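You operate a simulated robot arm through the tools that you are given. There is no shell and no other tool.

You are at the controls of a simulated robot arm. One attempt, no reset.

## Task
Measure rice in the jug by the card, tip it into the brown bowl; tub shut, tub and jug back. Set down upright: small tub, measuring jug.

It is judged by the outcome, as a careful person would: the job done as asked, and still so three seconds after it is handed in. It fails if anything else is knocked over, pushed out of place, dropped, spilled or broken.

## Robot
A 7-joint arm with a two-finger parallel gripper, fixed in place. Base frame: the origin is at the foot of the arm, x ahead of it, y to its left, z up; the work surface is at about z = 920. Units: mm, degrees, N and s.
With the tool pointing down near the work surface it reaches from about 340 to 780 mm from the base axis. Its first joint turns from -166.0 to 166.0 degrees. Payload 3.91 kg.
The tool frame sits at the grasp point between the pads (the TCP): z along the fingers, y along the line on which they close. The tips reach 30 mm beyond it. The gripper opens to 110 mm. The fingers are 20 mm wide and 10 mm thick; the gripper's body (48 by 112 mm) begins 55 mm behind the TCP.
Orientation is told as [roll, pitch, yaw] about the base's x, y, z axes, in that order, counted from this pose: with the fingers straight down and closing along the base's y, the tool's x points along the base's -x, its y along +y and its z along -z.

## Interface
- The arm moves only by the tool step_arm. Its argument "series" is a list that holds one entry, the list of rows, each a list of 7 numbers: the shift along the tool's x, y, z in mm, then the turn, a rotation vector about the tool's x, y, z in degrees, then the closure in counts, from 0 (fully open) to 255 (shut). In form: [[[x, y, z, ax, ay, az, jaw], ...]]. A call has 1 to 20 rows; each row shifts and turns the commanded pose from where the row before left it, along the tool's axes as they then stand. A row lasts 0.2 s, in which the tool goes at most 50 mm and 8.6 degrees; a call with a longer step from one row to the next is refused whole, and so is a gripper value outside its range. A pose out of reach is approached as far as the arm can. The call stops where the force on the tool passes 40 N (or 10 N more than at its start, if that is more) or the arm is blocked; 0.2 s more then pass. Each finger travels about 153 mm/s and halts on what it meets, pressing with about 41 N; the grip force reading is that of the motor and also rises with nothing between the fingers. The clock runs only during rows and for 0.2 s after the last one: add rows that do not move to give the fingers time. The reply holds the time, the measured pose of the TCP, the force on the tool along the base axes, the opening and the grip force, in the units named above and with some noise, with the torque about the TCP (base axes, N m) and any sound that the robot's microphone picked up.
- Cameras (640 x 400 px; columns grow to the right, rows downward): "scene" is fixed at [401.3, 499.8, 1682]; the picture's right is [-1.00, -0.10, 0.00], its down [-0.07, 0.75, -0.65] and it looks along [0.06, -0.65, -0.76] (base axes); focal length 235 px, centre (320, 200). "wrist" rides on the gripper at [77, 7, -114] in the tool frame; the picture's right is [-0.09, 1.00, 0.00], its down [-0.80, -0.07, -0.59] and it looks along [-0.59, -0.05, 0.80] (tool axes); focal length 270 px, centre (320, 200).
- snapshot(camera): a new picture of that camera. No time passes.
- move_column(by): slides the trunk up (or, below 0, down) by that many mm; the arm rides with it, the base frame stays. It gives what a move gives, with no picture.
- probe_pixels(camera, pixels): there is no depth. For up to 12 entries [column, row, z] of the newest picture of that camera ("zoom" is the newest enlarged one), the place [x, y] in the base frame at which the ray of that pixel passes the height z, good to about 2 mm. No time passes.
- zoom(camera, box): a new picture of the part [left, top, right, bottom] of that camera's present view, enlarged. No time passes.
- close_job(): hands the job in; it is judged then, once.

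Leave the gripper open and the arm clear of the work at the hand-in unless told otherwise.

The tools are called after ">>>" as a command line: name --argument value ..., lists and objects as JSON in quotes. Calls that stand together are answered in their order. step_arm: Moves the arm, as the interface text tells. Its arguments: {"type":"object","properties":{"series":{"type":"array"}},"required":["series"]} The other tools are called the same way: move_column (by) slides the trunk up or down; snapshot (camera) takes a picture; probe_pixels (camera, pixels) gives the place at which the rays of pixels pass given heights; zoom (camera, box) takes an enlarged picture of a part of a camera's view; close_job () hands the job in.

At the start:

```text
time_s: 0.0
ee_pos: [396.9, -162.5, 1354.4]
ee_rot: [0.0, 0.0, 0.1]
force: [0.8, 0.2, -0.5]
wrist_torque: [0.03, 0.02, -0.02]
grip_width: 110.1
grip_force: 0.0
trunk travel left (down, up): [-575.0, 35.0]
```

scene: 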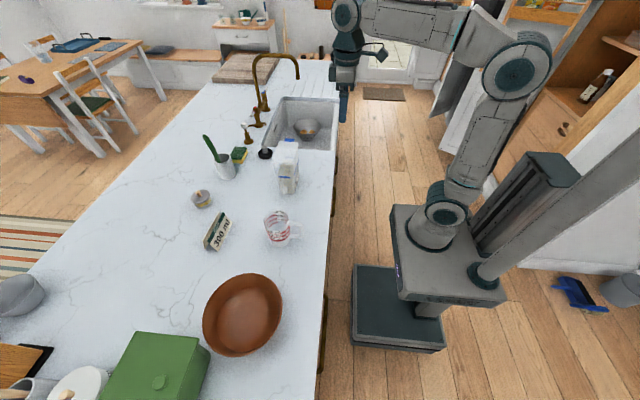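
wrist: 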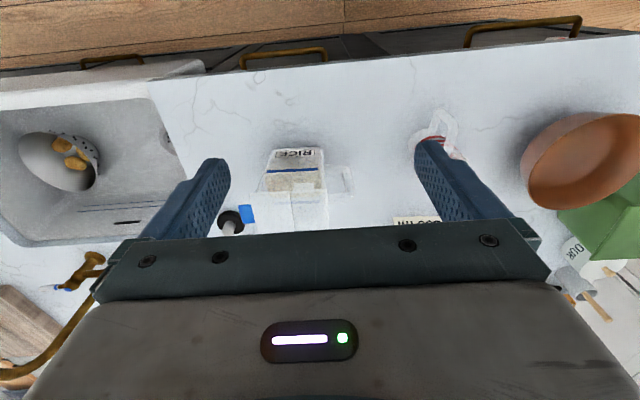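

I see a worktop with a sink, a white box or tub (about 288,165), a measuring jug (about 280,230), a card (about 217,232) and a brown bowl (about 243,315). I'll enlarge these to read the card and identify the tub.

>>> zoom --camera "scene" --box '[180, 200, 320, 290]'

>>> zoom --camera "scene" --box '[180, 110, 340, 210]'

>>> zoom --camera "wrist" --box '[200, 120, 480, 280]'

```text
4.44 times, centred on (250, 245) of scene
```

zoom: 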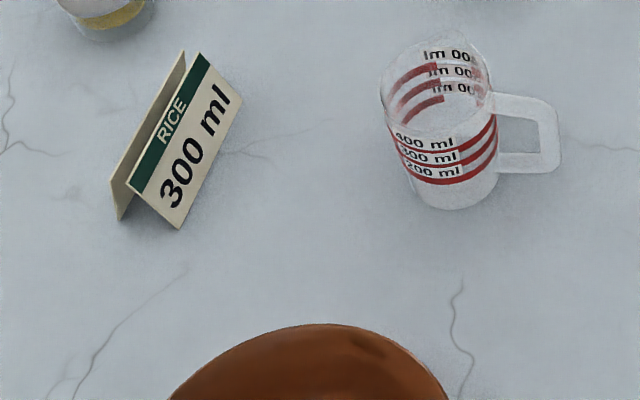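

```text
4.00 times, centred on (260, 160) of scene
```

zoom: 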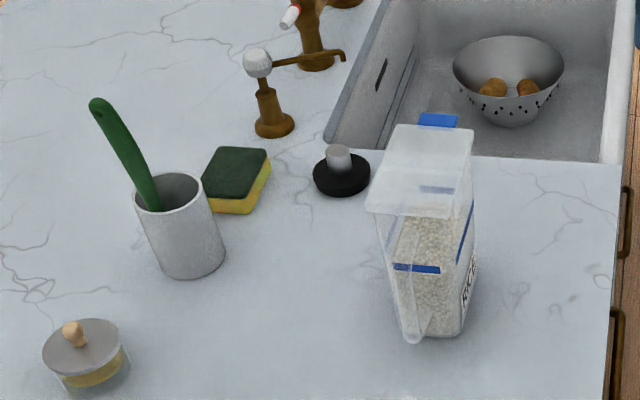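

```text
2.29 times, centred on (340, 200) of wrist
```

zoom: 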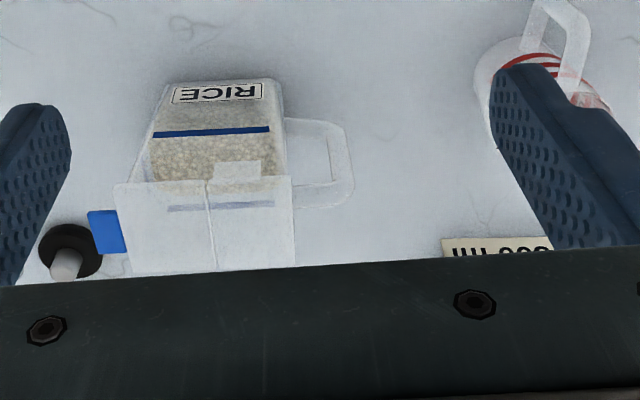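

The card reads RICE 300 ml. The jug is marked 200, 300 and 400 ml. The tall translucent tub marked RICE has a blue tab on its lid and a handle. I'll probe positions in the scene picture for tub, jug, bowl and card.

>>> snapshot --camera "scene"

>>> probe_pixels --camera "scene" --pixels '[[282.5, 194.5, 920], [295.5, 193, 920], [280.4, 247, 920], [268, 240, 920], [290, 243, 920], [243, 355, 920], [204, 315, 990], [282, 305, 990], [243, 275, 990], [217, 247, 920], [298, 140, 1100], [275, 163, 1100]]'

>>> zoom --camera "scene" --box '[260, 130, 316, 200]'

>>> zoom --camera "scene" --box '[180, 260, 300, 370]'

```text
taken
```

scene: 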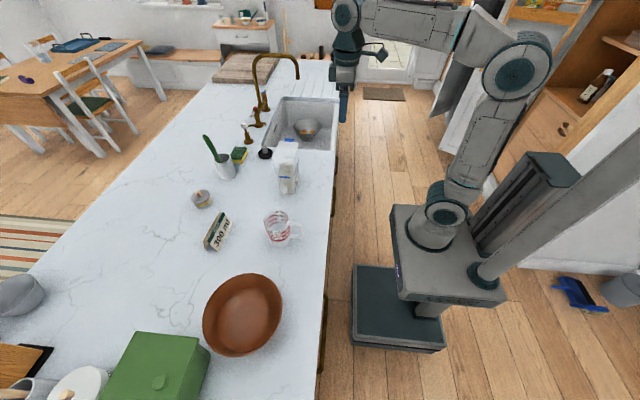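

```text
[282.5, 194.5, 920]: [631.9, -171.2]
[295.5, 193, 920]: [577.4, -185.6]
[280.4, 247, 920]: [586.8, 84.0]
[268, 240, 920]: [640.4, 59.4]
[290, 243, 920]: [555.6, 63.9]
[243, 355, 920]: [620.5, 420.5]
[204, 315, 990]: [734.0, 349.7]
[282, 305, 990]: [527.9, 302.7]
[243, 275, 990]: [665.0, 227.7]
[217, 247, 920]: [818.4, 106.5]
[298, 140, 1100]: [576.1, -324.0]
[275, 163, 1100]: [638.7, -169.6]
```

```text
5.71 times, centred on (288, 165) of scene
```

zoom: 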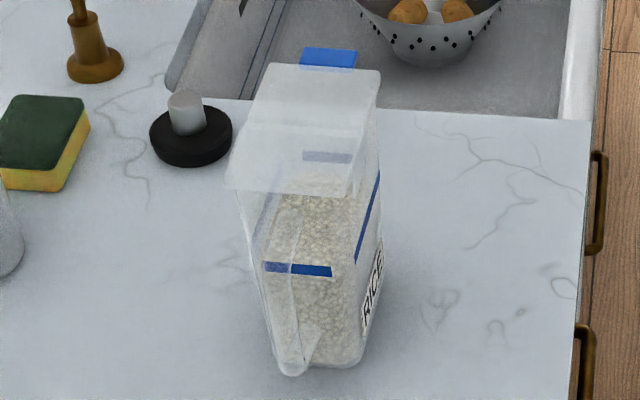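

```text
3.64 times, centred on (240, 315) of scene
```

zoom: 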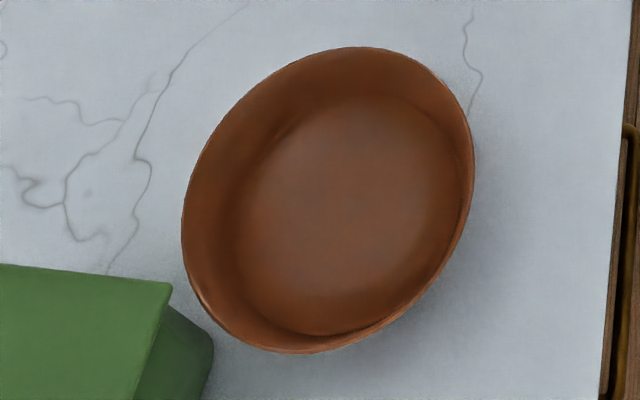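

The scene shows the tub at about x 577–635, y −320 to −175, top near z 1100, with its blue tab on the sink side and its handle towards +y. I'll move the arm above and nearer to look at the lid with the wrist camera: 60 mm down on each of the first two rows' worth, slightly forward.

>>> step_arm --series '[[[-20, -20, 0, 0, 0, 0, 0], [-20, -20, 30, 0, 0, 0, 0], [-10, -20, 40, 0, 0, 0, 0], [0, 0, 40, 0, 0, 0, 0], [0, 0, 0, 0, 0, 0, 0]]]'

>>> snapshot --camera "wrist"

>>> zoom --camera "wrist" --box '[200, 80, 440, 230]'

```text
time_s: 1.2
ee_pos: [447.2, -222.2, 1244.8]
ee_rot: [0.0, 0.0, 0.0]
force: [-0.5, 0.5, -0.2]
wrist_torque: [-0.01, 0.02, 0.01]
grip_width: 109.9
grip_force: 0.1
trunk travel left (down, up): [-575.0, 35.0]
```

```text
taken
```

wrist: 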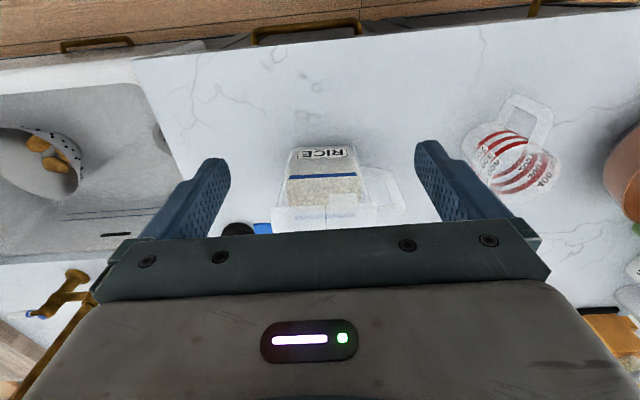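

```text
2.67 times, centred on (320, 155) of wrist
```

zoom: 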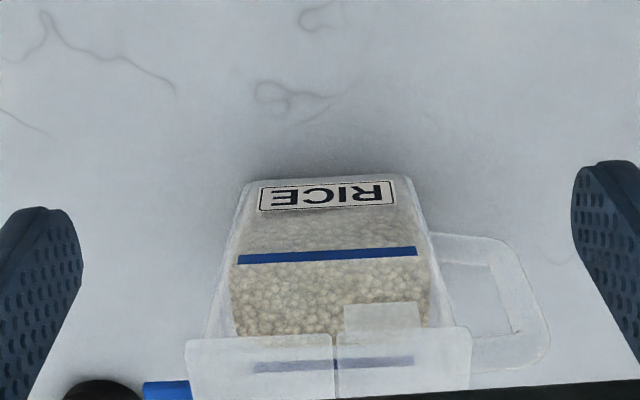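

The tub's lid has a seam across its middle, and the blue tab sits on the −y half, which looks like a hinged flap. The gripper body hides the top of the lid, so I'll move 110 mm further out to see it from above.

>>> step_arm --series '[[[-40, -10, 0, 0, 0, 0, 0], [-40, -10, 0, 0, 0, 0, 0], [-30, -10, 0, 0, 0, 0, 0], [0, 0, 0, 0, 0, 0, 0]]]'

>>> snapshot --camera "wrist"

>>> zoom --camera "wrist" --box '[200, 80, 440, 230]'

```text
time_s: 2.2
ee_pos: [556.7, -251.5, 1245.3]
ee_rot: [0.0, 0.0, 0.0]
force: [-0.8, -0.4, -0.4]
wrist_torque: [0.0, 0.0, -0.03]
grip_width: 109.8
grip_force: 0.1
trunk travel left (down, up): [-575.0, 35.0]
```

```text
taken
```

wrist: 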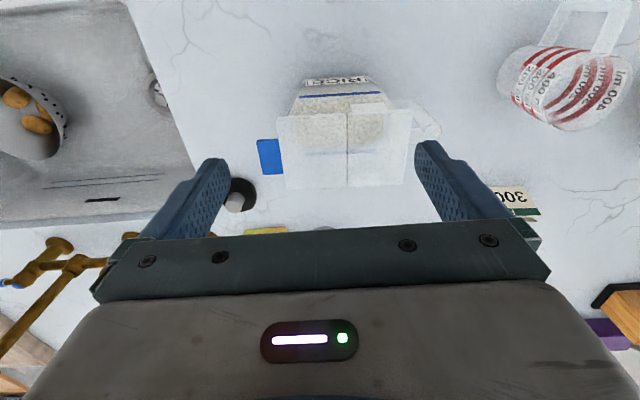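

```text
2.67 times, centred on (320, 155) of wrist
```

zoom: 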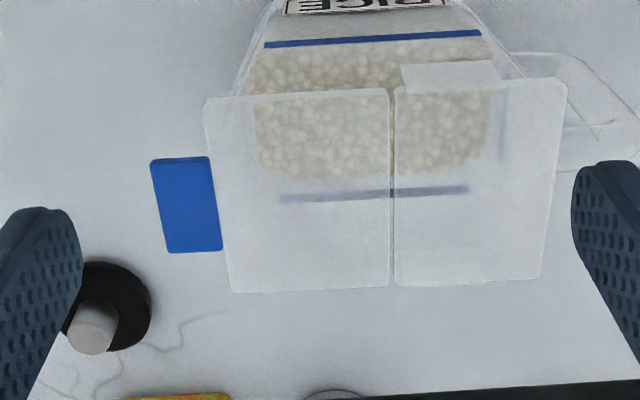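

Now the lid is clear: a fixed half (+y) and a flap half (−y) with a blue lift tab at about (255,157) in the wrist view, hinged at the middle seam. I'll measure the corners at several heights to find the lid's height by comparing both cameras.

>>> probe_pixels --camera "zoom" --pixels '[[205, 100, 1100], [390, 92, 1100], [565, 80, 1100], [232, 292, 1100], [393, 287, 1100], [540, 278, 1100], [152, 160, 1100], [168, 252, 1100], [208, 158, 1100], [222, 250, 1100], [205, 100, 1080], [565, 80, 1080]]'

>>> zoom --camera "scene" --box '[260, 130, 316, 200]'

```text
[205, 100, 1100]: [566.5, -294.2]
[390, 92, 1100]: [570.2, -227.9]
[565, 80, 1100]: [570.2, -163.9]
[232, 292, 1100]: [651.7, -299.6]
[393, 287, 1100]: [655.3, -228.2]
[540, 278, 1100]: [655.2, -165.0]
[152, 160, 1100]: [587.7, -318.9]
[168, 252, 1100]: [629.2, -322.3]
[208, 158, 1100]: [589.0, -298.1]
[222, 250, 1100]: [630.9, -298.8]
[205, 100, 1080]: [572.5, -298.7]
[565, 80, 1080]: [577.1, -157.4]
```

```text
5.71 times, centred on (288, 165) of scene
```

zoom: 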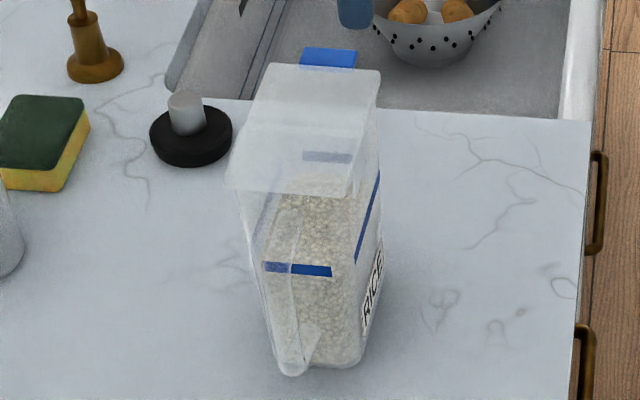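

Probing the same corners in the scene zoom for triangulation.

>>> probe_pixels --camera "zoom" --pixels '[[268, 64, 1100], [380, 71, 1100], [228, 187, 1100], [365, 194, 1100], [268, 64, 1120], [380, 71, 1120], [228, 187, 1120], [365, 194, 1120], [303, 49, 1100], [357, 51, 1100], [303, 49, 1120], [357, 51, 1120]]'

```text
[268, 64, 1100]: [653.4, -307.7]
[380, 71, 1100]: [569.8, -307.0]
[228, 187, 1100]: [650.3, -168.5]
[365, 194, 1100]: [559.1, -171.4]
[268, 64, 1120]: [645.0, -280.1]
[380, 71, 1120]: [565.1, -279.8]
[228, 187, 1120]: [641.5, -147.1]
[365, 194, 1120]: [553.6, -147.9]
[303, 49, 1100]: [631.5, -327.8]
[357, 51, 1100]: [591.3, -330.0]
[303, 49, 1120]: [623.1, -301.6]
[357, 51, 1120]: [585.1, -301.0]
```

Combining both views gives a lid top near z 1106, x 567–653, y −296 to −166, with the hinge seam at y≈−228 and the blue tab at x 587–629, y −320 to −297. Next I want a side view of the tub and jug for rice level and handle shapes. I'll retreat towards the robot, lower, and pitch the tool up by 40° to look along the worktop.

>>> step_arm --series '[[[44, 0, 0, 0, 0, 0, 0], [44, 5, 0, 0, 0, 0, 0], [44, 5, 0, 0, 0, 0, 0], [43, 5, 0, 0, 0, 0, 0], [0, 0, 40, 0, 0, 0, 0], [0, 0, 40, 0, 0, 0, 0], [0, 0, 40, 0, 0, 0, 0], [0, 0, 40, 0, 0, 0, 0], [0, 0, 0, 0, -8, 0, 0], [0, 0, 0, 0, -8, 0, 0], [0, 0, 0, 0, -8, 0, 0], [0, 0, 0, 0, -8, 0, 0], [0, 0, 0, 0, -8, 0, 0], [0, 0, 0, 0, 0, 0, 0]]]'

>>> snapshot --camera "wrist"

```text
time_s: 5.2
ee_pos: [381.3, -236.5, 1083.5]
ee_rot: [0.0, -39.9, 0.0]
force: [-0.1, -0.5, 0.1]
wrist_torque: [0.02, 0.02, -0.01]
grip_width: 110.2
grip_force: 0.2
trunk travel left (down, up): [-575.0, 35.0]
```

```text
taken
```

wrist: 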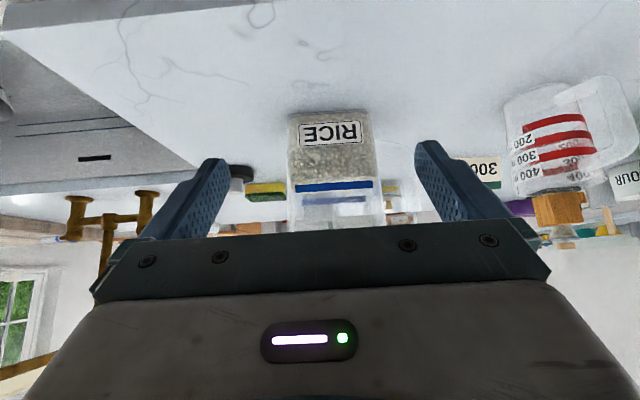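

The tub now shows from the side at (333,170), upside-down because of the camera mounting. I'll enlarge the tub and the jug.

>>> zoom --camera "wrist" --box '[240, 90, 430, 240]'

>>> zoom --camera "wrist" --box '[460, 60, 640, 220]'

```text
2.67 times, centred on (335, 165) of wrist
```

zoom: 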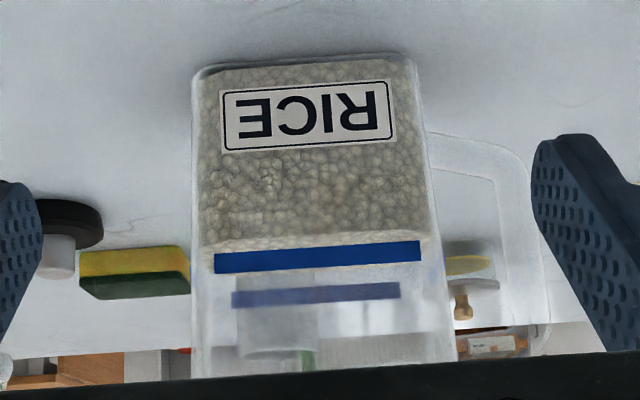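

```text
2.50 times, centred on (550, 140) of wrist
```

zoom: 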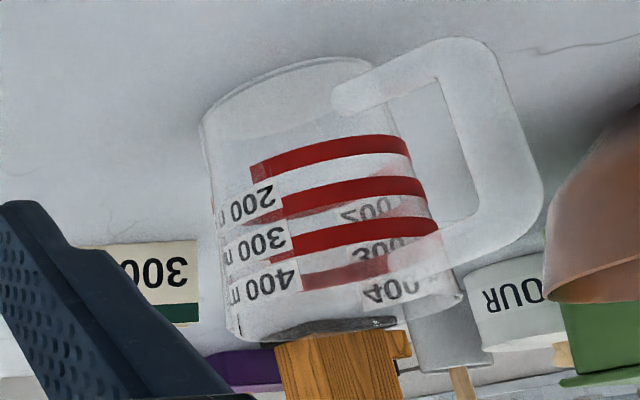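

The rice stands just under the blue line, about 90 mm deep, and the jug's handle points to the robot (−x). I'll level the tool again, rise, and look at the jug and bowl from above.

>>> step_arm --series '[[[0, 0, 0, 0, 8, 0, 0], [0, 0, 0, 0, 8, 0, 0], [0, 0, 0, 0, 8, 0, 0], [0, 0, 0, 0, 8, 0, 0], [0, 0, 0, 0, 7.9, 0, 0], [0, 0, -45, 0, 0, 0, 0], [0, 0, -45, 0, 0, 0, 0], [0, 0, -45, 0, 0, 0, 0], [0, 0, -45, 0, 0, 0, 0], [-25, 40, 0, 0, 0, 0, 0], [-25, 40, 0, 0, 0, 0, 0], [-25, 40, 0, 0, 0, 0, 0], [-25, 40, 0, 0, 0, 0, 0], [-25, 40, 0, 0, 0, 0, 0], [-25, 40, 0, 0, 0, 0, 0], [0, 36, 0, 0, 0, 0, 0], [0, 0, 0, 0, 0, 0, 0]]]'

>>> snapshot --camera "wrist"

>>> zoom --camera "wrist" --box '[220, 60, 420, 185]'

```text
time_s: 8.8
ee_pos: [531.6, 38.5, 1265.1]
ee_rot: [0.0, -0.1, 0.0]
force: [-0.3, 0.2, 0.8]
wrist_torque: [0.03, 0.0, 0.03]
grip_width: 110.1
grip_force: 0.0
trunk travel left (down, up): [-575.0, 35.0]
```

```text
taken
```

wrist: 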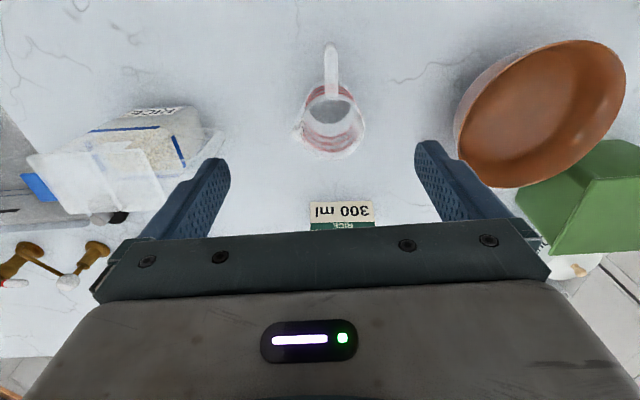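

```text
3.20 times, centred on (320, 122) of wrist
```

zoom: 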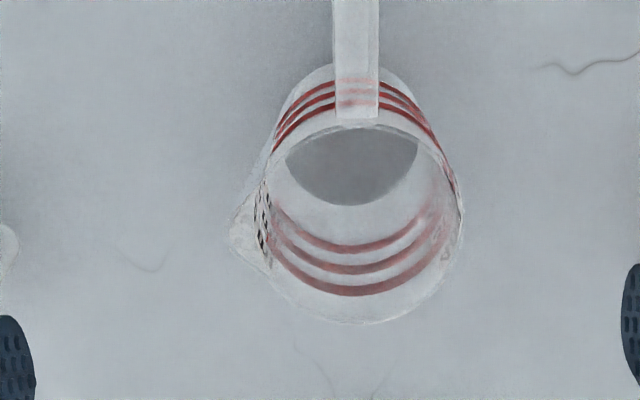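

The jug has a pouring lip at −y (left in this view) and its handle at −x. I'll probe rim, handle and bowl points here, then compare with the scene view.

>>> probe_pixels --camera "zoom" --pixels '[[264, 205, 1040], [462, 215, 1040], [362, 125, 1040], [365, 323, 1040], [232, 237, 1040], [264, 205, 1020], [462, 215, 1020], [362, 125, 1020], [365, 323, 1020], [333, 60, 1030], [379, 60, 1030], [356, 0, 1030]]'

>>> probe_pixels --camera "wrist" --pixels '[[331, 42, 1000], [331, 42, 1020], [600, 40, 990], [626, 95, 990], [458, 115, 990], [500, 187, 990], [580, 40, 990], [490, 75, 990]]'

>>> zoom --camera "scene" --box '[245, 195, 315, 255]'

```text
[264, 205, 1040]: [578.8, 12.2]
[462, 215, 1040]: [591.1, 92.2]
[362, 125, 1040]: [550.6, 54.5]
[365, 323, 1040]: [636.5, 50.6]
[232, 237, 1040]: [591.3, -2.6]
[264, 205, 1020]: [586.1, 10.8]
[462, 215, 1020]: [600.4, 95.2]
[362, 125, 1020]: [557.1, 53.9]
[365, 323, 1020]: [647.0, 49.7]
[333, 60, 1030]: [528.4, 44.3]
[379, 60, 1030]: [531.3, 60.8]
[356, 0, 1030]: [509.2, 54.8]
```

```text
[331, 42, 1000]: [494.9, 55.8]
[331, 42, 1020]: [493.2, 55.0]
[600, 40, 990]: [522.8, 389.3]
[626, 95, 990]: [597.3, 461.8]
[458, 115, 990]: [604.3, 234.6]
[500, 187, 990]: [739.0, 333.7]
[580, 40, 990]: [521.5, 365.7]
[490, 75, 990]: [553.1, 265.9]
```

```text
6.67 times, centred on (280, 225) of scene
```

zoom: 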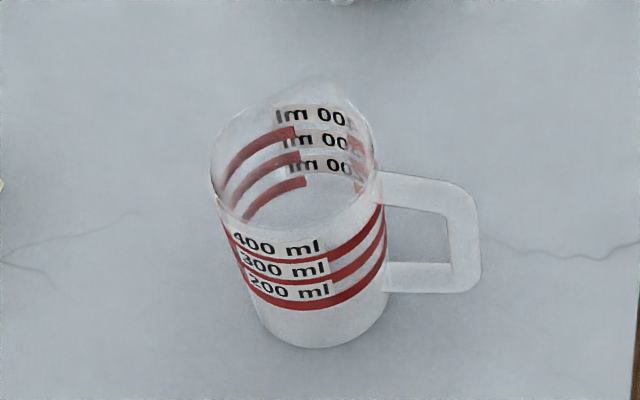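

Probing the jug in this scene zoom at two heights.

>>> probe_pixels --camera "zoom" --pixels '[[211, 165, 1020], [377, 180, 1020], [325, 80, 1020], [211, 165, 1040], [377, 180, 1040], [325, 80, 1040], [268, 318, 920], [383, 318, 920], [320, 348, 920], [480, 285, 950], [475, 200, 1010], [452, 265, 960]]'

```text
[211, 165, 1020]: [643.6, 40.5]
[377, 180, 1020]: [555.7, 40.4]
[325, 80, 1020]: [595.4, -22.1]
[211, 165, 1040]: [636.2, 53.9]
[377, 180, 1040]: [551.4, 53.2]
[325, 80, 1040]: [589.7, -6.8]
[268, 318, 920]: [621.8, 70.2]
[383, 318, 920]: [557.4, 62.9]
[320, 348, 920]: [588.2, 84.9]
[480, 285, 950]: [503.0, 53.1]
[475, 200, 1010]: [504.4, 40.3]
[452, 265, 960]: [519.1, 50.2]
```

The jug rim is at z≈1040, centre about (594, 52), with a rim width of about 83 mm, and the handle out to x≈500. The plan is to open the tub's flap first: go to the −y side in front of the tub with closed fingers, pointing horizontally along +x, so that I can lift the blue tab from below.

>>> step_arm --series '[[[7.7, -43.4, 14, 0, 0, 0, 255], [7.7, -43.4, 14, 0, 0, 0, 255], [7.7, -43.4, 14, 0, 0, 0, 255], [7.7, -43.4, 14, 0, 0, 0, 255], [7.7, -43.4, 14, 0, 0, 0, 255], [7.7, -43.4, 14, 0, 0, 0, 255], [7.7, -43.4, 14, 0, 0, 0, 255], [7.7, -43.4, 14, 0, 0, 0, 255], [0, 0, 0, 0, -8.2, 0, 255], [0, 0, 0, 0, -8.2, 0, 255], [0, 0, 0, 0, -8.2, 0, 255], [0, 0, 0, 0, -8.2, 0, 255], [0, 0, 0, 0, -8.2, 0, 255], [0, 0, 0, 0, -8.2, 0, 255], [0, 0, 0, 0, -8.2, 0, 255], [0, 0, 0, 0, -8.2, 0, 255], [0, 0, 0, 0, -8.2, 0, 255], [0, 0, 0, 0, -8.2, 0, 255], [0, 0, 0, 0, -8, 0, 255], [0, 0, 0, 0, 0, 0, 255]]]'

>>> snapshot --camera "scene"

>>> snapshot --camera "wrist"

```text
time_s: 13.0
ee_pos: [470.4, -308.2, 1152.7]
ee_rot: [-166.4, -89.8, 166.4]
force: [-0.1, 0.5, 0.3]
wrist_torque: [0.02, 0.03, 0.0]
grip_width: 0.0
grip_force: 37.6
trunk travel left (down, up): [-575.0, 35.0]
```

```text
taken
```

scene: 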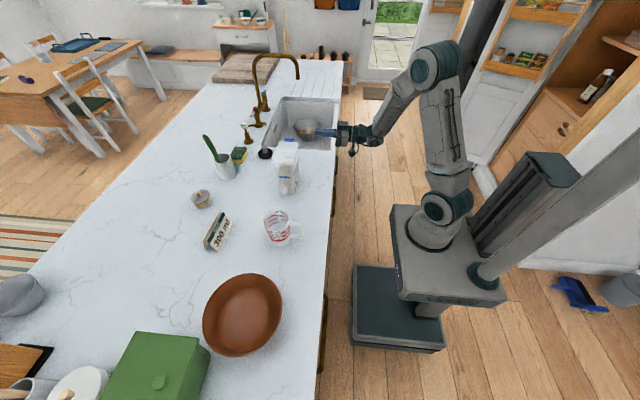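

```text
taken
```

wrist: 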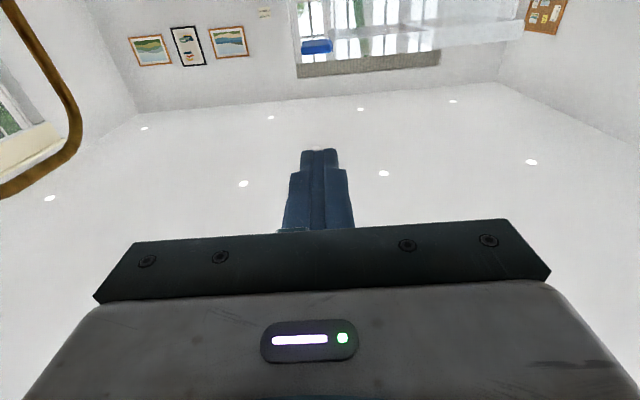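

The arm now points along +x at (470,−308,1153). Next I lower by 78 mm to z≈1075, below the tab, then slide forward 120 mm to be under the tab.

>>> step_arm --series '[[[39, 0, 0, 0, 0, 0, 255], [39, -1, 0, 0, 0, 0, 255], [0, 0, 40, 0, 0, 0, 255], [0, 0, 40, 0, 0, 0, 255], [0, 0, 35, 0, 0, 0, 255], [0, 0, 0, 0, 0, 0, 255]]]'

>>> zoom --camera "scene" --box '[255, 115, 345, 200]'

>>> snapshot --camera "wrist"

```text
time_s: 14.4
ee_pos: [586.6, -310.0, 1073.2]
ee_rot: [179.5, -90.0, -179.5]
force: [-0.4, 0.1, -0.6]
wrist_torque: [-0.01, 0.01, 0.01]
grip_width: 0.0
grip_force: 37.8
trunk travel left (down, up): [-575.0, 35.0]
```

```text
4.71 times, centred on (300, 158) of scene
```

zoom: 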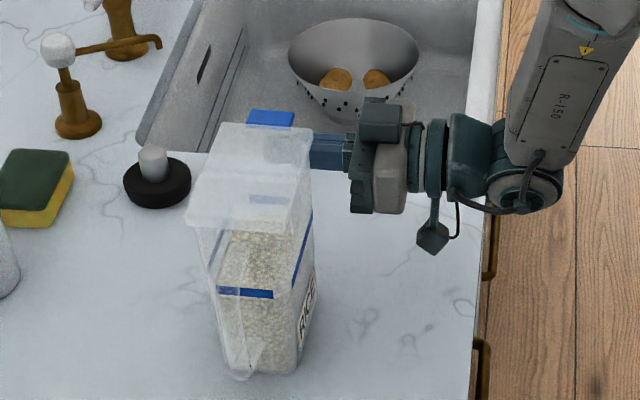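

```text
taken
```

wrist: 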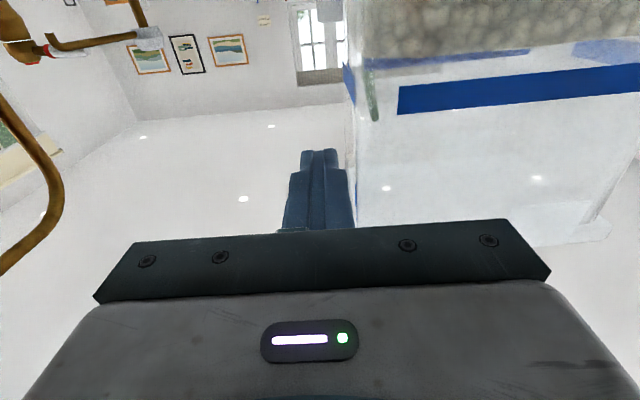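

The closed fingers sit beside the tub's −y face beneath the tab. I'll raise in small steps and watch the force for contact.

>>> step_arm --series '[[[-5, 0, 0, 0, 0, 0, 255], [-5, 0, 0, 0, 0, 0, 255], [-4, 0, 0, 0, 0, 0, 255]]]'

>>> step_arm --series '[[[-4, 0, 0, 0, 0, 0, 255], [-4, 0, 0, 0, 0, 0, 255]]]'

>>> zoom --camera "scene" --box '[255, 115, 345, 200]'

```text
time_s: 15.2
ee_pos: [586.6, -308.7, 1087.9]
ee_rot: [-175.4, -89.9, 175.6]
force: [1.0, 0.2, -0.9]
wrist_torque: [0.02, 0.01, 0.0]
grip_width: 0.0
grip_force: 37.9
trunk travel left (down, up): [-575.0, 35.0]
```

```text
time_s: 15.8
ee_pos: [585.8, -309.8, 1095.9]
ee_rot: [176.7, -89.9, -176.8]
force: [1.2, 0.4, -0.5]
wrist_torque: [0.01, 0.02, 0.02]
grip_width: 0.0
grip_force: 38.1
trunk travel left (down, up): [-575.0, 35.0]
```

```text
4.71 times, centred on (300, 158) of scene
```

zoom: 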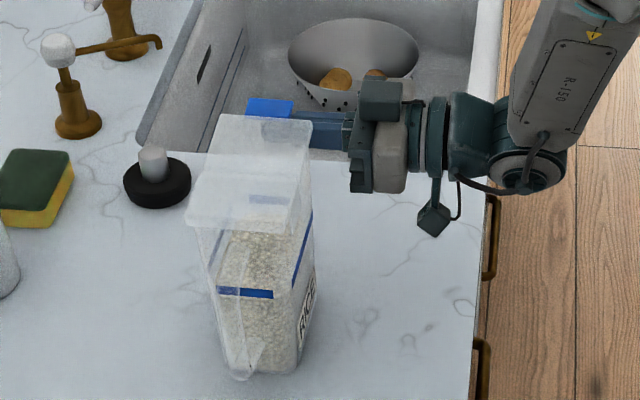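

The flap is already lifting with hardly any force (the tab rose to about (270,107) in the zoom). I'll follow an arc around the hinge up to about 60°.

>>> step_arm --series '[[[-12, 2, 0, 0, 0, 0, 255], [-12, 2, 0, 0, 0, 0, 255], [-12, 2, 0, 0, 0, 0, 255], [-9, 6, 0, 0, 0, 0, 255], [-9, 6, 0, 0, 0, 0, 255], [-8, 6, 0, 0, 0, 0, 255], [-8, 6, 0, 0, 0, 0, 255]]]'

>>> zoom --camera "scene" --box '[255, 105, 345, 200]'

```text
time_s: 17.4
ee_pos: [587.2, -278.2, 1165.6]
ee_rot: [-157.6, -89.9, 157.6]
force: [0.1, -0.7, 0.0]
wrist_torque: [-0.01, -0.05, -0.03]
grip_width: 0.0
grip_force: 38.0
trunk travel left (down, up): [-575.0, 35.0]
```

```text
4.21 times, centred on (300, 152) of scene
```

zoom: 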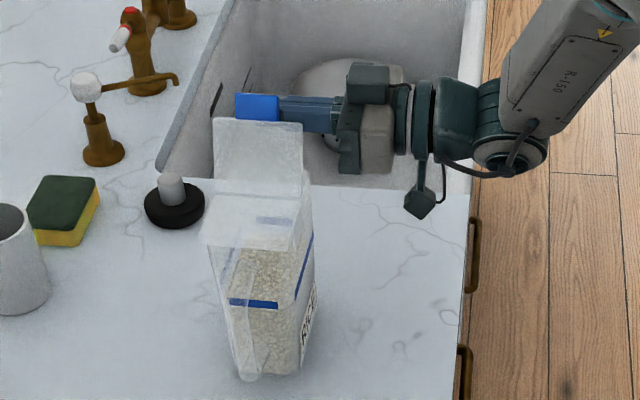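

The flap is open about 60° and follows well. I'll continue the arc to about 100° and see whether it stays.

>>> step_arm --series '[[[-5, 10, 0, 0, 0, 0, 255], [-5, 10, 0, 0, 0, 0, 255], [-4, 10, 0, 0, 0, 0, 255], [-3, 10, 0, 0, 0, 0, 255], [0, 8, 0, 0, 0, 0, 255], [0, 8, 0, 0, 0, 0, 255]]]'

>>> zoom --camera "scene" --box '[255, 95, 345, 200]'

>>> snapshot --camera "wrist"

```text
time_s: 18.8
ee_pos: [585.0, -223.2, 1184.8]
ee_rot: [-177.3, -90.0, 177.3]
force: [-0.2, -1.3, 0.9]
wrist_torque: [0.0, 0.01, -0.01]
grip_width: 0.0
grip_force: 37.9
trunk travel left (down, up): [-575.0, 35.0]
```

```text
3.81 times, centred on (300, 148) of scene
```

zoom: 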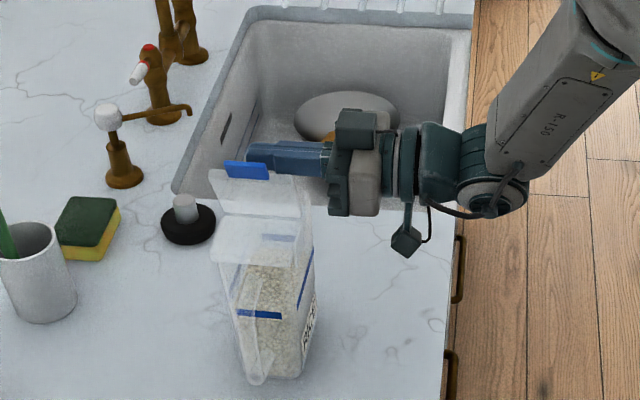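

```text
taken
```

wrist: 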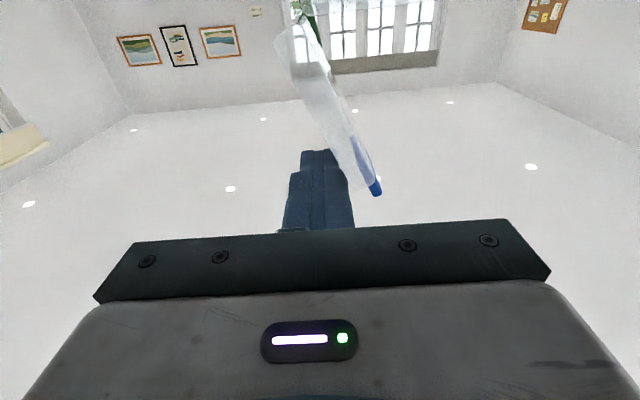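

The flap stands past vertical, leaning to +y. I'll push gently further in small steps, watching the force for a hinge stop.

>>> step_arm --series '[[[2, 9, 0, 0, 0, 0, 255], [2, 9, 0, 0, 0, 0, 255]]]'

>>> zoom --camera "scene" --box '[255, 95, 345, 200]'

>>> snapshot --camera "wrist"

```text
time_s: 19.4
ee_pos: [585.6, -205.0, 1178.9]
ee_rot: [168.3, -89.8, -168.3]
force: [-0.1, -0.4, 0.8]
wrist_torque: [-0.03, 0.03, 0.0]
grip_width: 0.0
grip_force: 37.7
trunk travel left (down, up): [-575.0, 35.0]
```

```text
3.81 times, centred on (300, 148) of scene
```

zoom: 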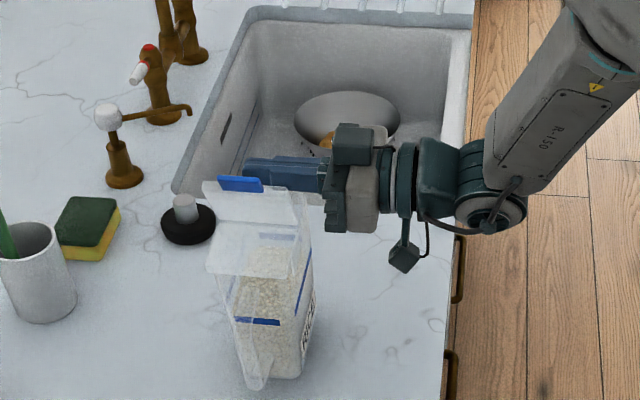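

```text
taken
```

wrist: 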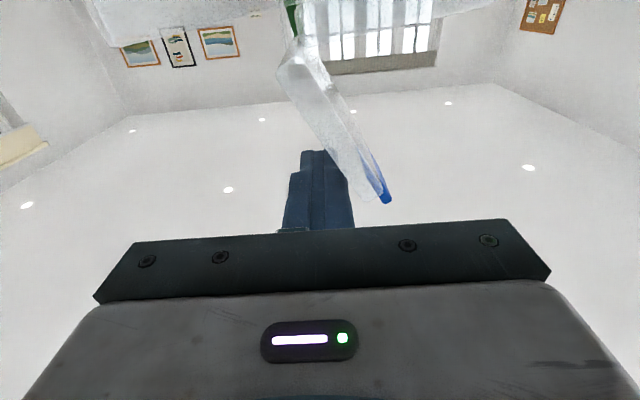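

No resistance yet, with the flap at about 120°. Continuing.

>>> step_arm --series '[[[5, 9, 0, 0, 0, 0, 255], [6, 9, 0, 0, 0, 0, 255]]]'

>>> zoom --camera "scene" --box '[255, 95, 345, 200]'

>>> snapshot --camera "wrist"

```text
time_s: 20.0
ee_pos: [585.8, -186.5, 1169.4]
ee_rot: [-166.9, -89.9, 167.1]
force: [-0.5, -0.4, 0.5]
wrist_torque: [0.01, 0.02, 0.0]
grip_width: 0.0
grip_force: 37.5
trunk travel left (down, up): [-575.0, 35.0]
```

```text
3.81 times, centred on (300, 148) of scene
```

zoom: 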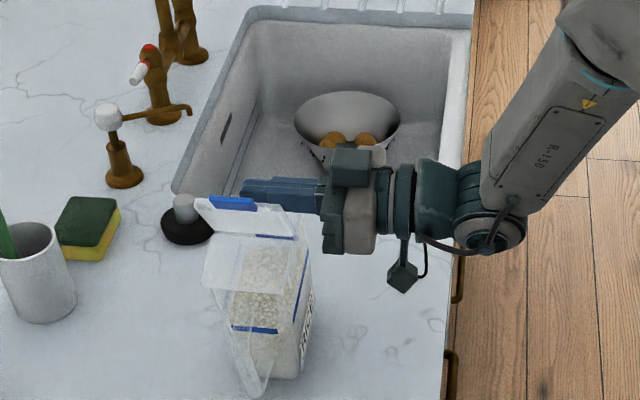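

```text
taken
```

wrist: 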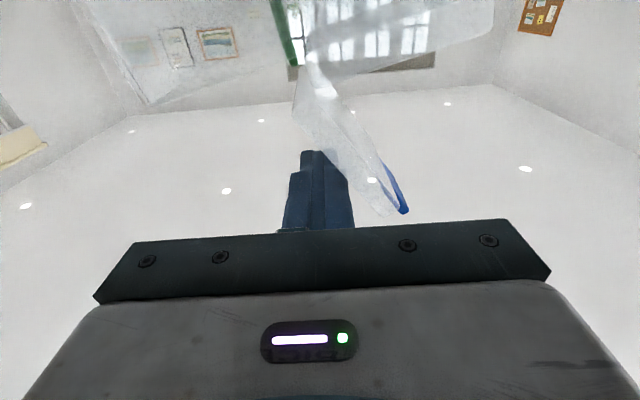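

The lid's near edge has shifted lower in the picture (row 262 → 290), so the tub may be tipping with the flap at its stop. I'll look closer before doing anything else.

>>> zoom --camera "scene" --box '[265, 135, 325, 205]'

```text
5.71 times, centred on (295, 170) of scene
```

zoom: 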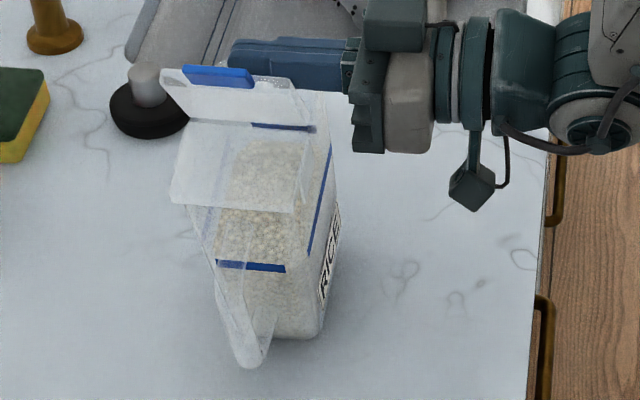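

The tub is leaning towards +y because the flap has reached its stop (about 110°). I'll back off slowly along the reverse path so that it settles back onto its base.

>>> step_arm --series '[[[-3, -4, 0, 0, 0, 0, 255], [-3, -4, 0, 0, 0, 0, 255], [-3, -4, 0, 0, 0, 0, 255], [-2, -5, 0, 0, 0, 0, 255], [-2, -5, 0, 0, 0, 0, 255], [-1, -5, 0, 0, 0, 0, 255], [-1, -5, 0, 0, 0, 0, 255]]]'

>>> zoom --camera "scene" --box '[265, 135, 325, 205]'

```text
time_s: 21.6
ee_pos: [585.6, -220.1, 1182.3]
ee_rot: [162.2, -90.0, -162.1]
force: [0.4, -1.2, -0.9]
wrist_torque: [0.01, -0.01, 0.04]
grip_width: 0.1
grip_force: 37.6
trunk travel left (down, up): [-575.0, 35.0]
```

```text
5.71 times, centred on (295, 170) of scene
```

zoom: 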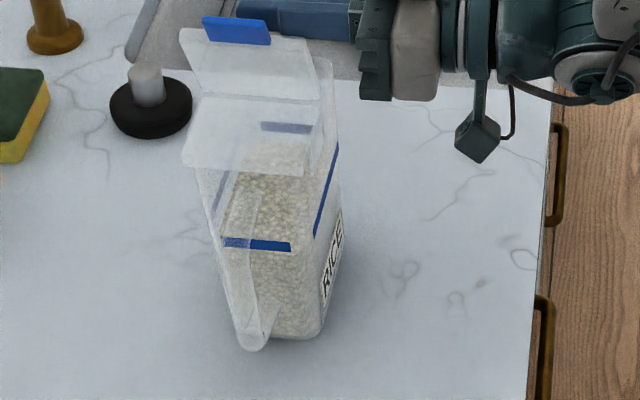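

Nearly level again, with about 1 N still on the flap. Backing off another 20 mm to let the tub settle fully and see whether the flap stays open.

>>> step_arm --series '[[[0, -5, 0, 0, 0, 0, 255], [0, -5, 0, 0, 0, 0, 255], [0, -5, 0, 0, 0, 0, 255], [0, -5, 0, 0, 0, 0, 255], [0, -5, 0, 0, 0, 0, 255]]]'

>>> zoom --camera "scene" --box '[265, 135, 325, 205]'

>>> snapshot --camera "wrist"

```text
time_s: 22.8
ee_pos: [584.6, -244.3, 1183.7]
ee_rot: [-154.8, -89.9, 154.8]
force: [0.7, -1.2, -0.1]
wrist_torque: [-0.02, -0.02, 0.0]
grip_width: 0.0
grip_force: 37.8
trunk travel left (down, up): [-575.0, 35.0]
```

```text
5.71 times, centred on (295, 170) of scene
```

zoom: 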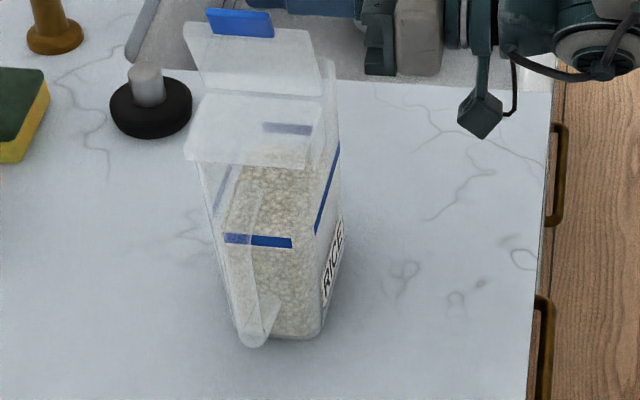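

```text
taken
```

wrist: 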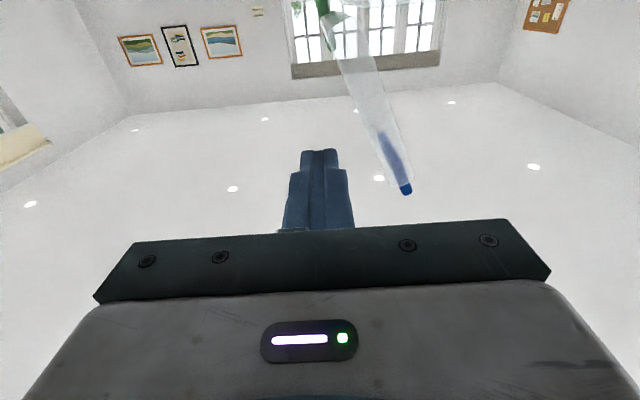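

The tub has settled back on its base and the flap stays open by itself at about 110°. I'll withdraw the fingers straight back, raise, and turn the tool down again to look at the tub's handle from above.

>>> step_arm --series '[[[0, -3, -40, 0, 0, 0, 255], [0, 0, -45, 0, 0, 0, 255], [-20, 0, -40, 0, 0, 0, 255], [-30, 0, 0, 0, 8.2, 0, 200], [0, 0, 0, 0, 8.2, 0, 150], [0, 0, 0, 0, 8.2, 0, 100], [0, 0, 0, 0, 8.2, 0, 50], [0, 0, 0, 0, 8.2, 0, 0], [0, 0, 0, 0, 8.2, 0, 0], [0, 0, 0, 0, 8.2, 0, 0], [0, 0, 0, 0, 8.2, 0, 0], [0, 0, 0, 0, 8.2, 0, 0], [0, 0, 0, 0, 8.2, 0, 0], [0, 0, 0, 0, 8, 0, 0], [-25, 35, -10, 0, 0, 0, 0], [-25, 30, -10, 0, 0, 0, 0], [-25, 20, -10, 0, 0, 0, 0], [-20, 20, 0, 0, 0, 0, 0], [0, 0, 0, 0, 0, 0, 0]]]'

>>> snapshot --camera "wrist"

>>> zoom --camera "scene" --box '[265, 135, 325, 205]'

```text
time_s: 26.8
ee_pos: [555.3, -143.0, 1263.6]
ee_rot: [0.0, 0.0, 0.0]
force: [0.5, -0.2, -0.2]
wrist_torque: [-0.02, -0.02, -0.03]
grip_width: 110.1
grip_force: 0.1
trunk travel left (down, up): [-575.0, 35.0]
```

```text
taken
```

wrist: 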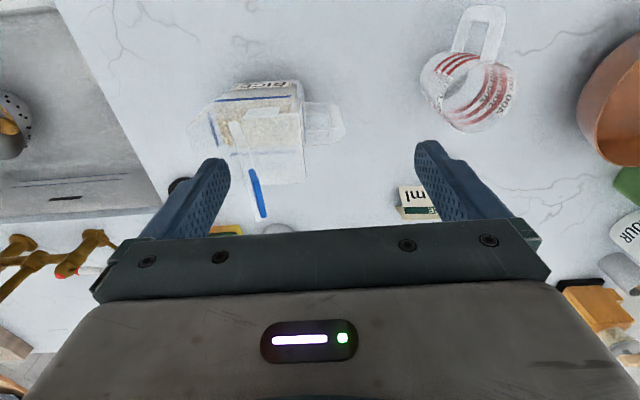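

```text
5.71 times, centred on (295, 170) of scene
```

zoom: 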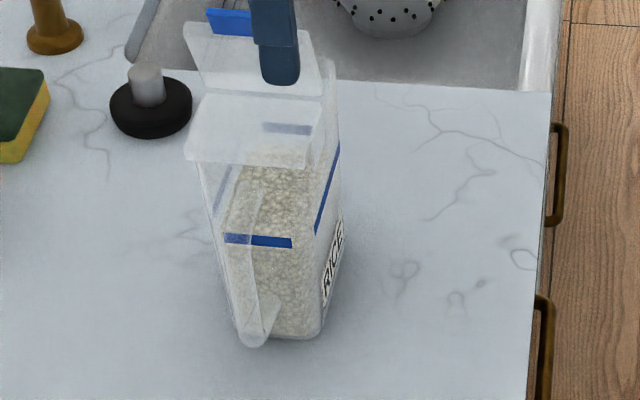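

>>> zoom --camera "wrist" --box '[170, 60, 370, 230]'

```text
2.35 times, centred on (270, 145) of wrist
```

zoom: 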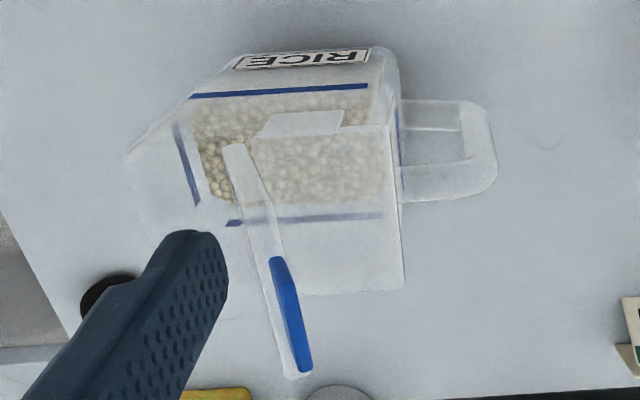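

The tub's spout side and the handle loop are visible, the handle at zoom (400–497, 100–203). I'll probe the handle in this view and in a scene zoom to place its outer bar.

>>> probe_pixels --camera "zoom" --pixels '[[497, 165, 1060], [497, 165, 1040], [480, 192, 1060], [400, 165, 1060], [400, 203, 1060], [490, 108, 960], [465, 103, 960], [465, 160, 1060], [403, 288, 1106], [388, 125, 1106], [311, 370, 1180], [283, 372, 1180]]'

>>> zoom --camera "scene" --box '[265, 160, 315, 200]'

```text
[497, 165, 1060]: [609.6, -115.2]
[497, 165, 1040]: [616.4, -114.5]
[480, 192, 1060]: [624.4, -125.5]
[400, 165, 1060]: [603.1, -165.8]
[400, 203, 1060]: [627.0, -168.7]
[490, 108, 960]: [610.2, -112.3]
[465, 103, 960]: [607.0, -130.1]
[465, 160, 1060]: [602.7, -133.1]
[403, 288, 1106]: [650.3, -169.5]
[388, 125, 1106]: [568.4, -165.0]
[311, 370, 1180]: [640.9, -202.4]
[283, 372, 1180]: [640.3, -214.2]
```

```text
10.00 times, centred on (290, 180) of scene
```

zoom: 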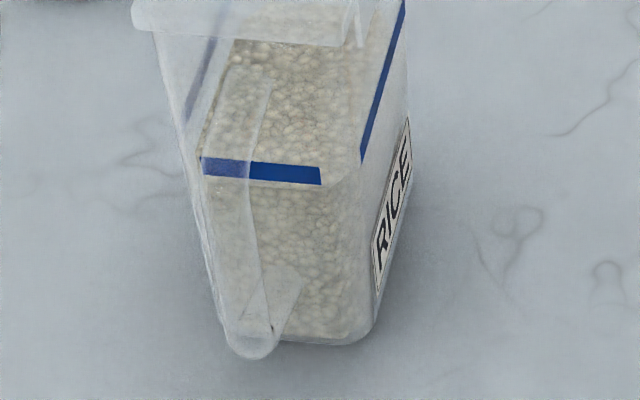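

Probing handle bar points in this scene zoom at several heights.

>>> probe_pixels --camera "zoom" --pixels '[[250, 357, 960], [250, 357, 980], [228, 320, 980], [272, 320, 980], [255, 78, 1060], [255, 78, 1080], [205, 190, 1020], [262, 190, 1020], [270, 88, 1060], [235, 85, 1060], [300, 268, 960], [135, 28, 1100]]'

```text
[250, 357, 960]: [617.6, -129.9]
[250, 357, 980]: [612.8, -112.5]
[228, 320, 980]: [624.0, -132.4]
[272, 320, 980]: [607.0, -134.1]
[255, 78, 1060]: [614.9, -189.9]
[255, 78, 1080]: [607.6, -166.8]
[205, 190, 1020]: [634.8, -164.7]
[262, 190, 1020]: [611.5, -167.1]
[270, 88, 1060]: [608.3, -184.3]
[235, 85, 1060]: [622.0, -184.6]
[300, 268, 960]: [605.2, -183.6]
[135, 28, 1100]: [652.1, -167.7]
```

The handle bar is at about y −133 to −114, x≈604–623, z≈975–1080. Before gripping it I want a good look at the spout opening from the −y side, so I'll shift the camera over there.

>>> step_arm --series '[[[0, -45, -10, 0, 0, 0, 0], [0, -45, 0, 0, 0, 0, 0], [0, -45, 0, 0, 0, 0, 0], [-10, -45, 0, 0, 0, 0, 0], [-20, -20, 0, 0, 0, 0, 0], [0, 0, 0, 0, 0, 0, 0]]]'

>>> snapshot --camera "wrist"

>>> zoom --camera "wrist" --box '[270, 60, 450, 180]'

```text
time_s: 28.2
ee_pos: [585.7, -342.5, 1275.0]
ee_rot: [-0.1, -0.1, 0.1]
force: [-0.3, 0.0, -0.8]
wrist_torque: [0.0, 0.02, -0.03]
grip_width: 109.7
grip_force: 0.1
trunk travel left (down, up): [-575.0, 35.0]
```

```text
taken
```

wrist: 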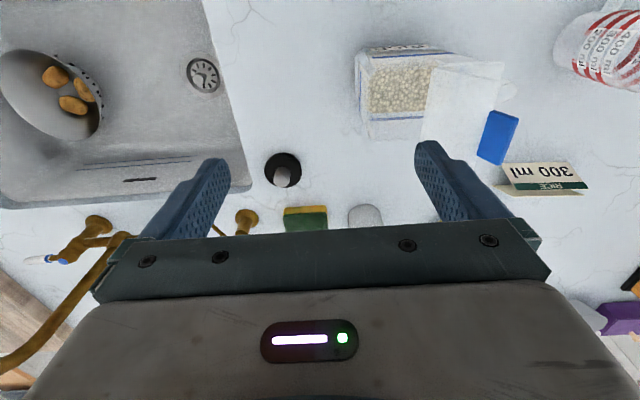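

```text
3.33 times, centred on (360, 120) of wrist
```

zoom: 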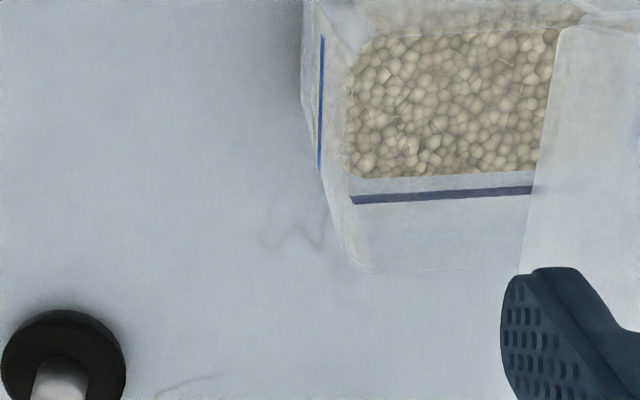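

The opening is the full rectangular −y half, and the rice grains lie about half-way down. I'll probe the rim corners of the opening.

>>> probe_pixels --camera "zoom" --pixels '[[303, 5, 1098], [318, 5, 1098], [365, 270, 1098], [345, 240, 1098], [320, 170, 1098], [303, 100, 1098]]'

>>> zoom --camera "wrist" --box '[320, 30, 440, 150]'

```text
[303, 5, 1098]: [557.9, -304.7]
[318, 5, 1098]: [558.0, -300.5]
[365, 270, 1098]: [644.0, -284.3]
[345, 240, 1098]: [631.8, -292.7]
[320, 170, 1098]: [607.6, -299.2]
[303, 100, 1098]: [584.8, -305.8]
```

```text
3.33 times, centred on (380, 90) of wrist
```

zoom: 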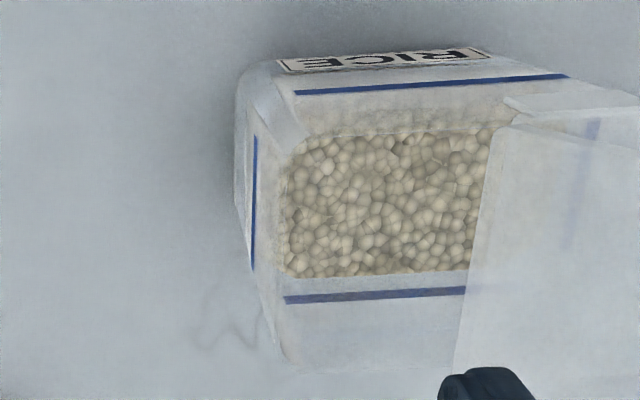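

The rim has a slightly V-shaped lip in the middle near y≈−302. Now I'll go above the handle bar at (613,−127), turn the tool by 93° so the fingers close along x (the tub sits turned by about 3°), and check before descending.

>>> step_arm --series '[[[-5, 43, 0, 0, 0, 0, 0], [-5, 43, 0, 0, 0, 0, 0], [-5, 43, 0, 0, 0, 0, 0], [-6, 43, 0, 0, 0, 0, 0], [-6, 43.5, 0, 0, 0, 0, 0], [0, 0, 0, 0, 0, 8.45, 0], [0, 0, 0, 0, 0, 8.45, 0], [0, 0, 0, 0, 0, 8.45, 0], [0, 0, 0, 0, 0, 8.45, 0], [0, 0, 0, 0, 0, 8.45, 0], [0, 0, 0, 0, 0, 8.45, 0], [0, 0, 0, 0, 0, 8.45, 0], [0, 0, 0, 0, 0, 8.45, 0], [0, 0, 0, 0, 0, 8.45, 0], [0, 0, 0, 0, 0, 8.45, 0], [0, 0, 0, 0, 0, 8.45, 110], [0, 0, 0, 0, 0, 0, 110], [0, 0, 0, 0, 0, 0, 110]]]'

>>> snapshot --camera "wrist"

>>> snapshot --camera "scene"

```text
time_s: 32.0
ee_pos: [612.3, -126.9, 1273.0]
ee_rot: [0.2, 0.0, -93.0]
force: [-0.6, -0.3, 0.0]
wrist_torque: [0.01, -0.03, 0.01]
grip_width: 62.5
grip_force: 0.0
trunk travel left (down, up): [-575.0, 35.0]
```

```text
taken
```

wrist: 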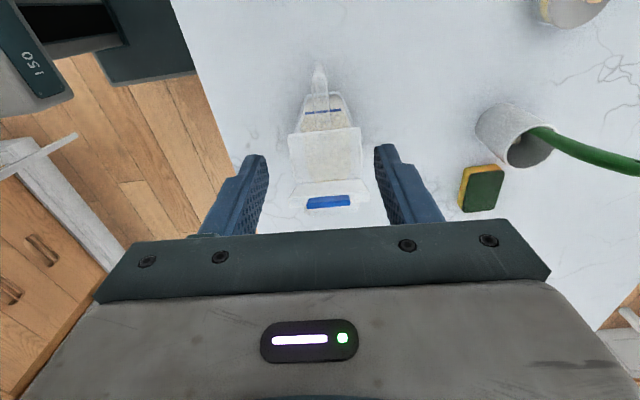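

```text
taken
```

scene: 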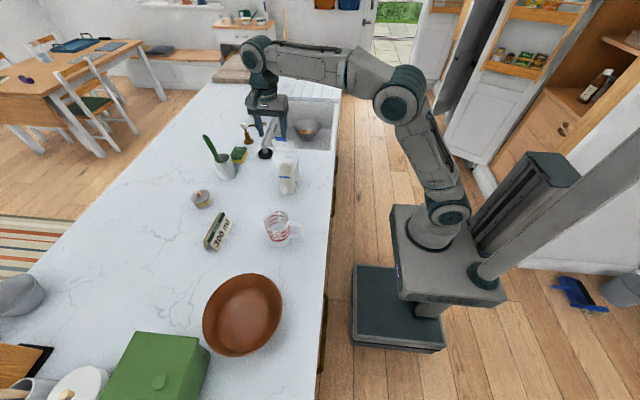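

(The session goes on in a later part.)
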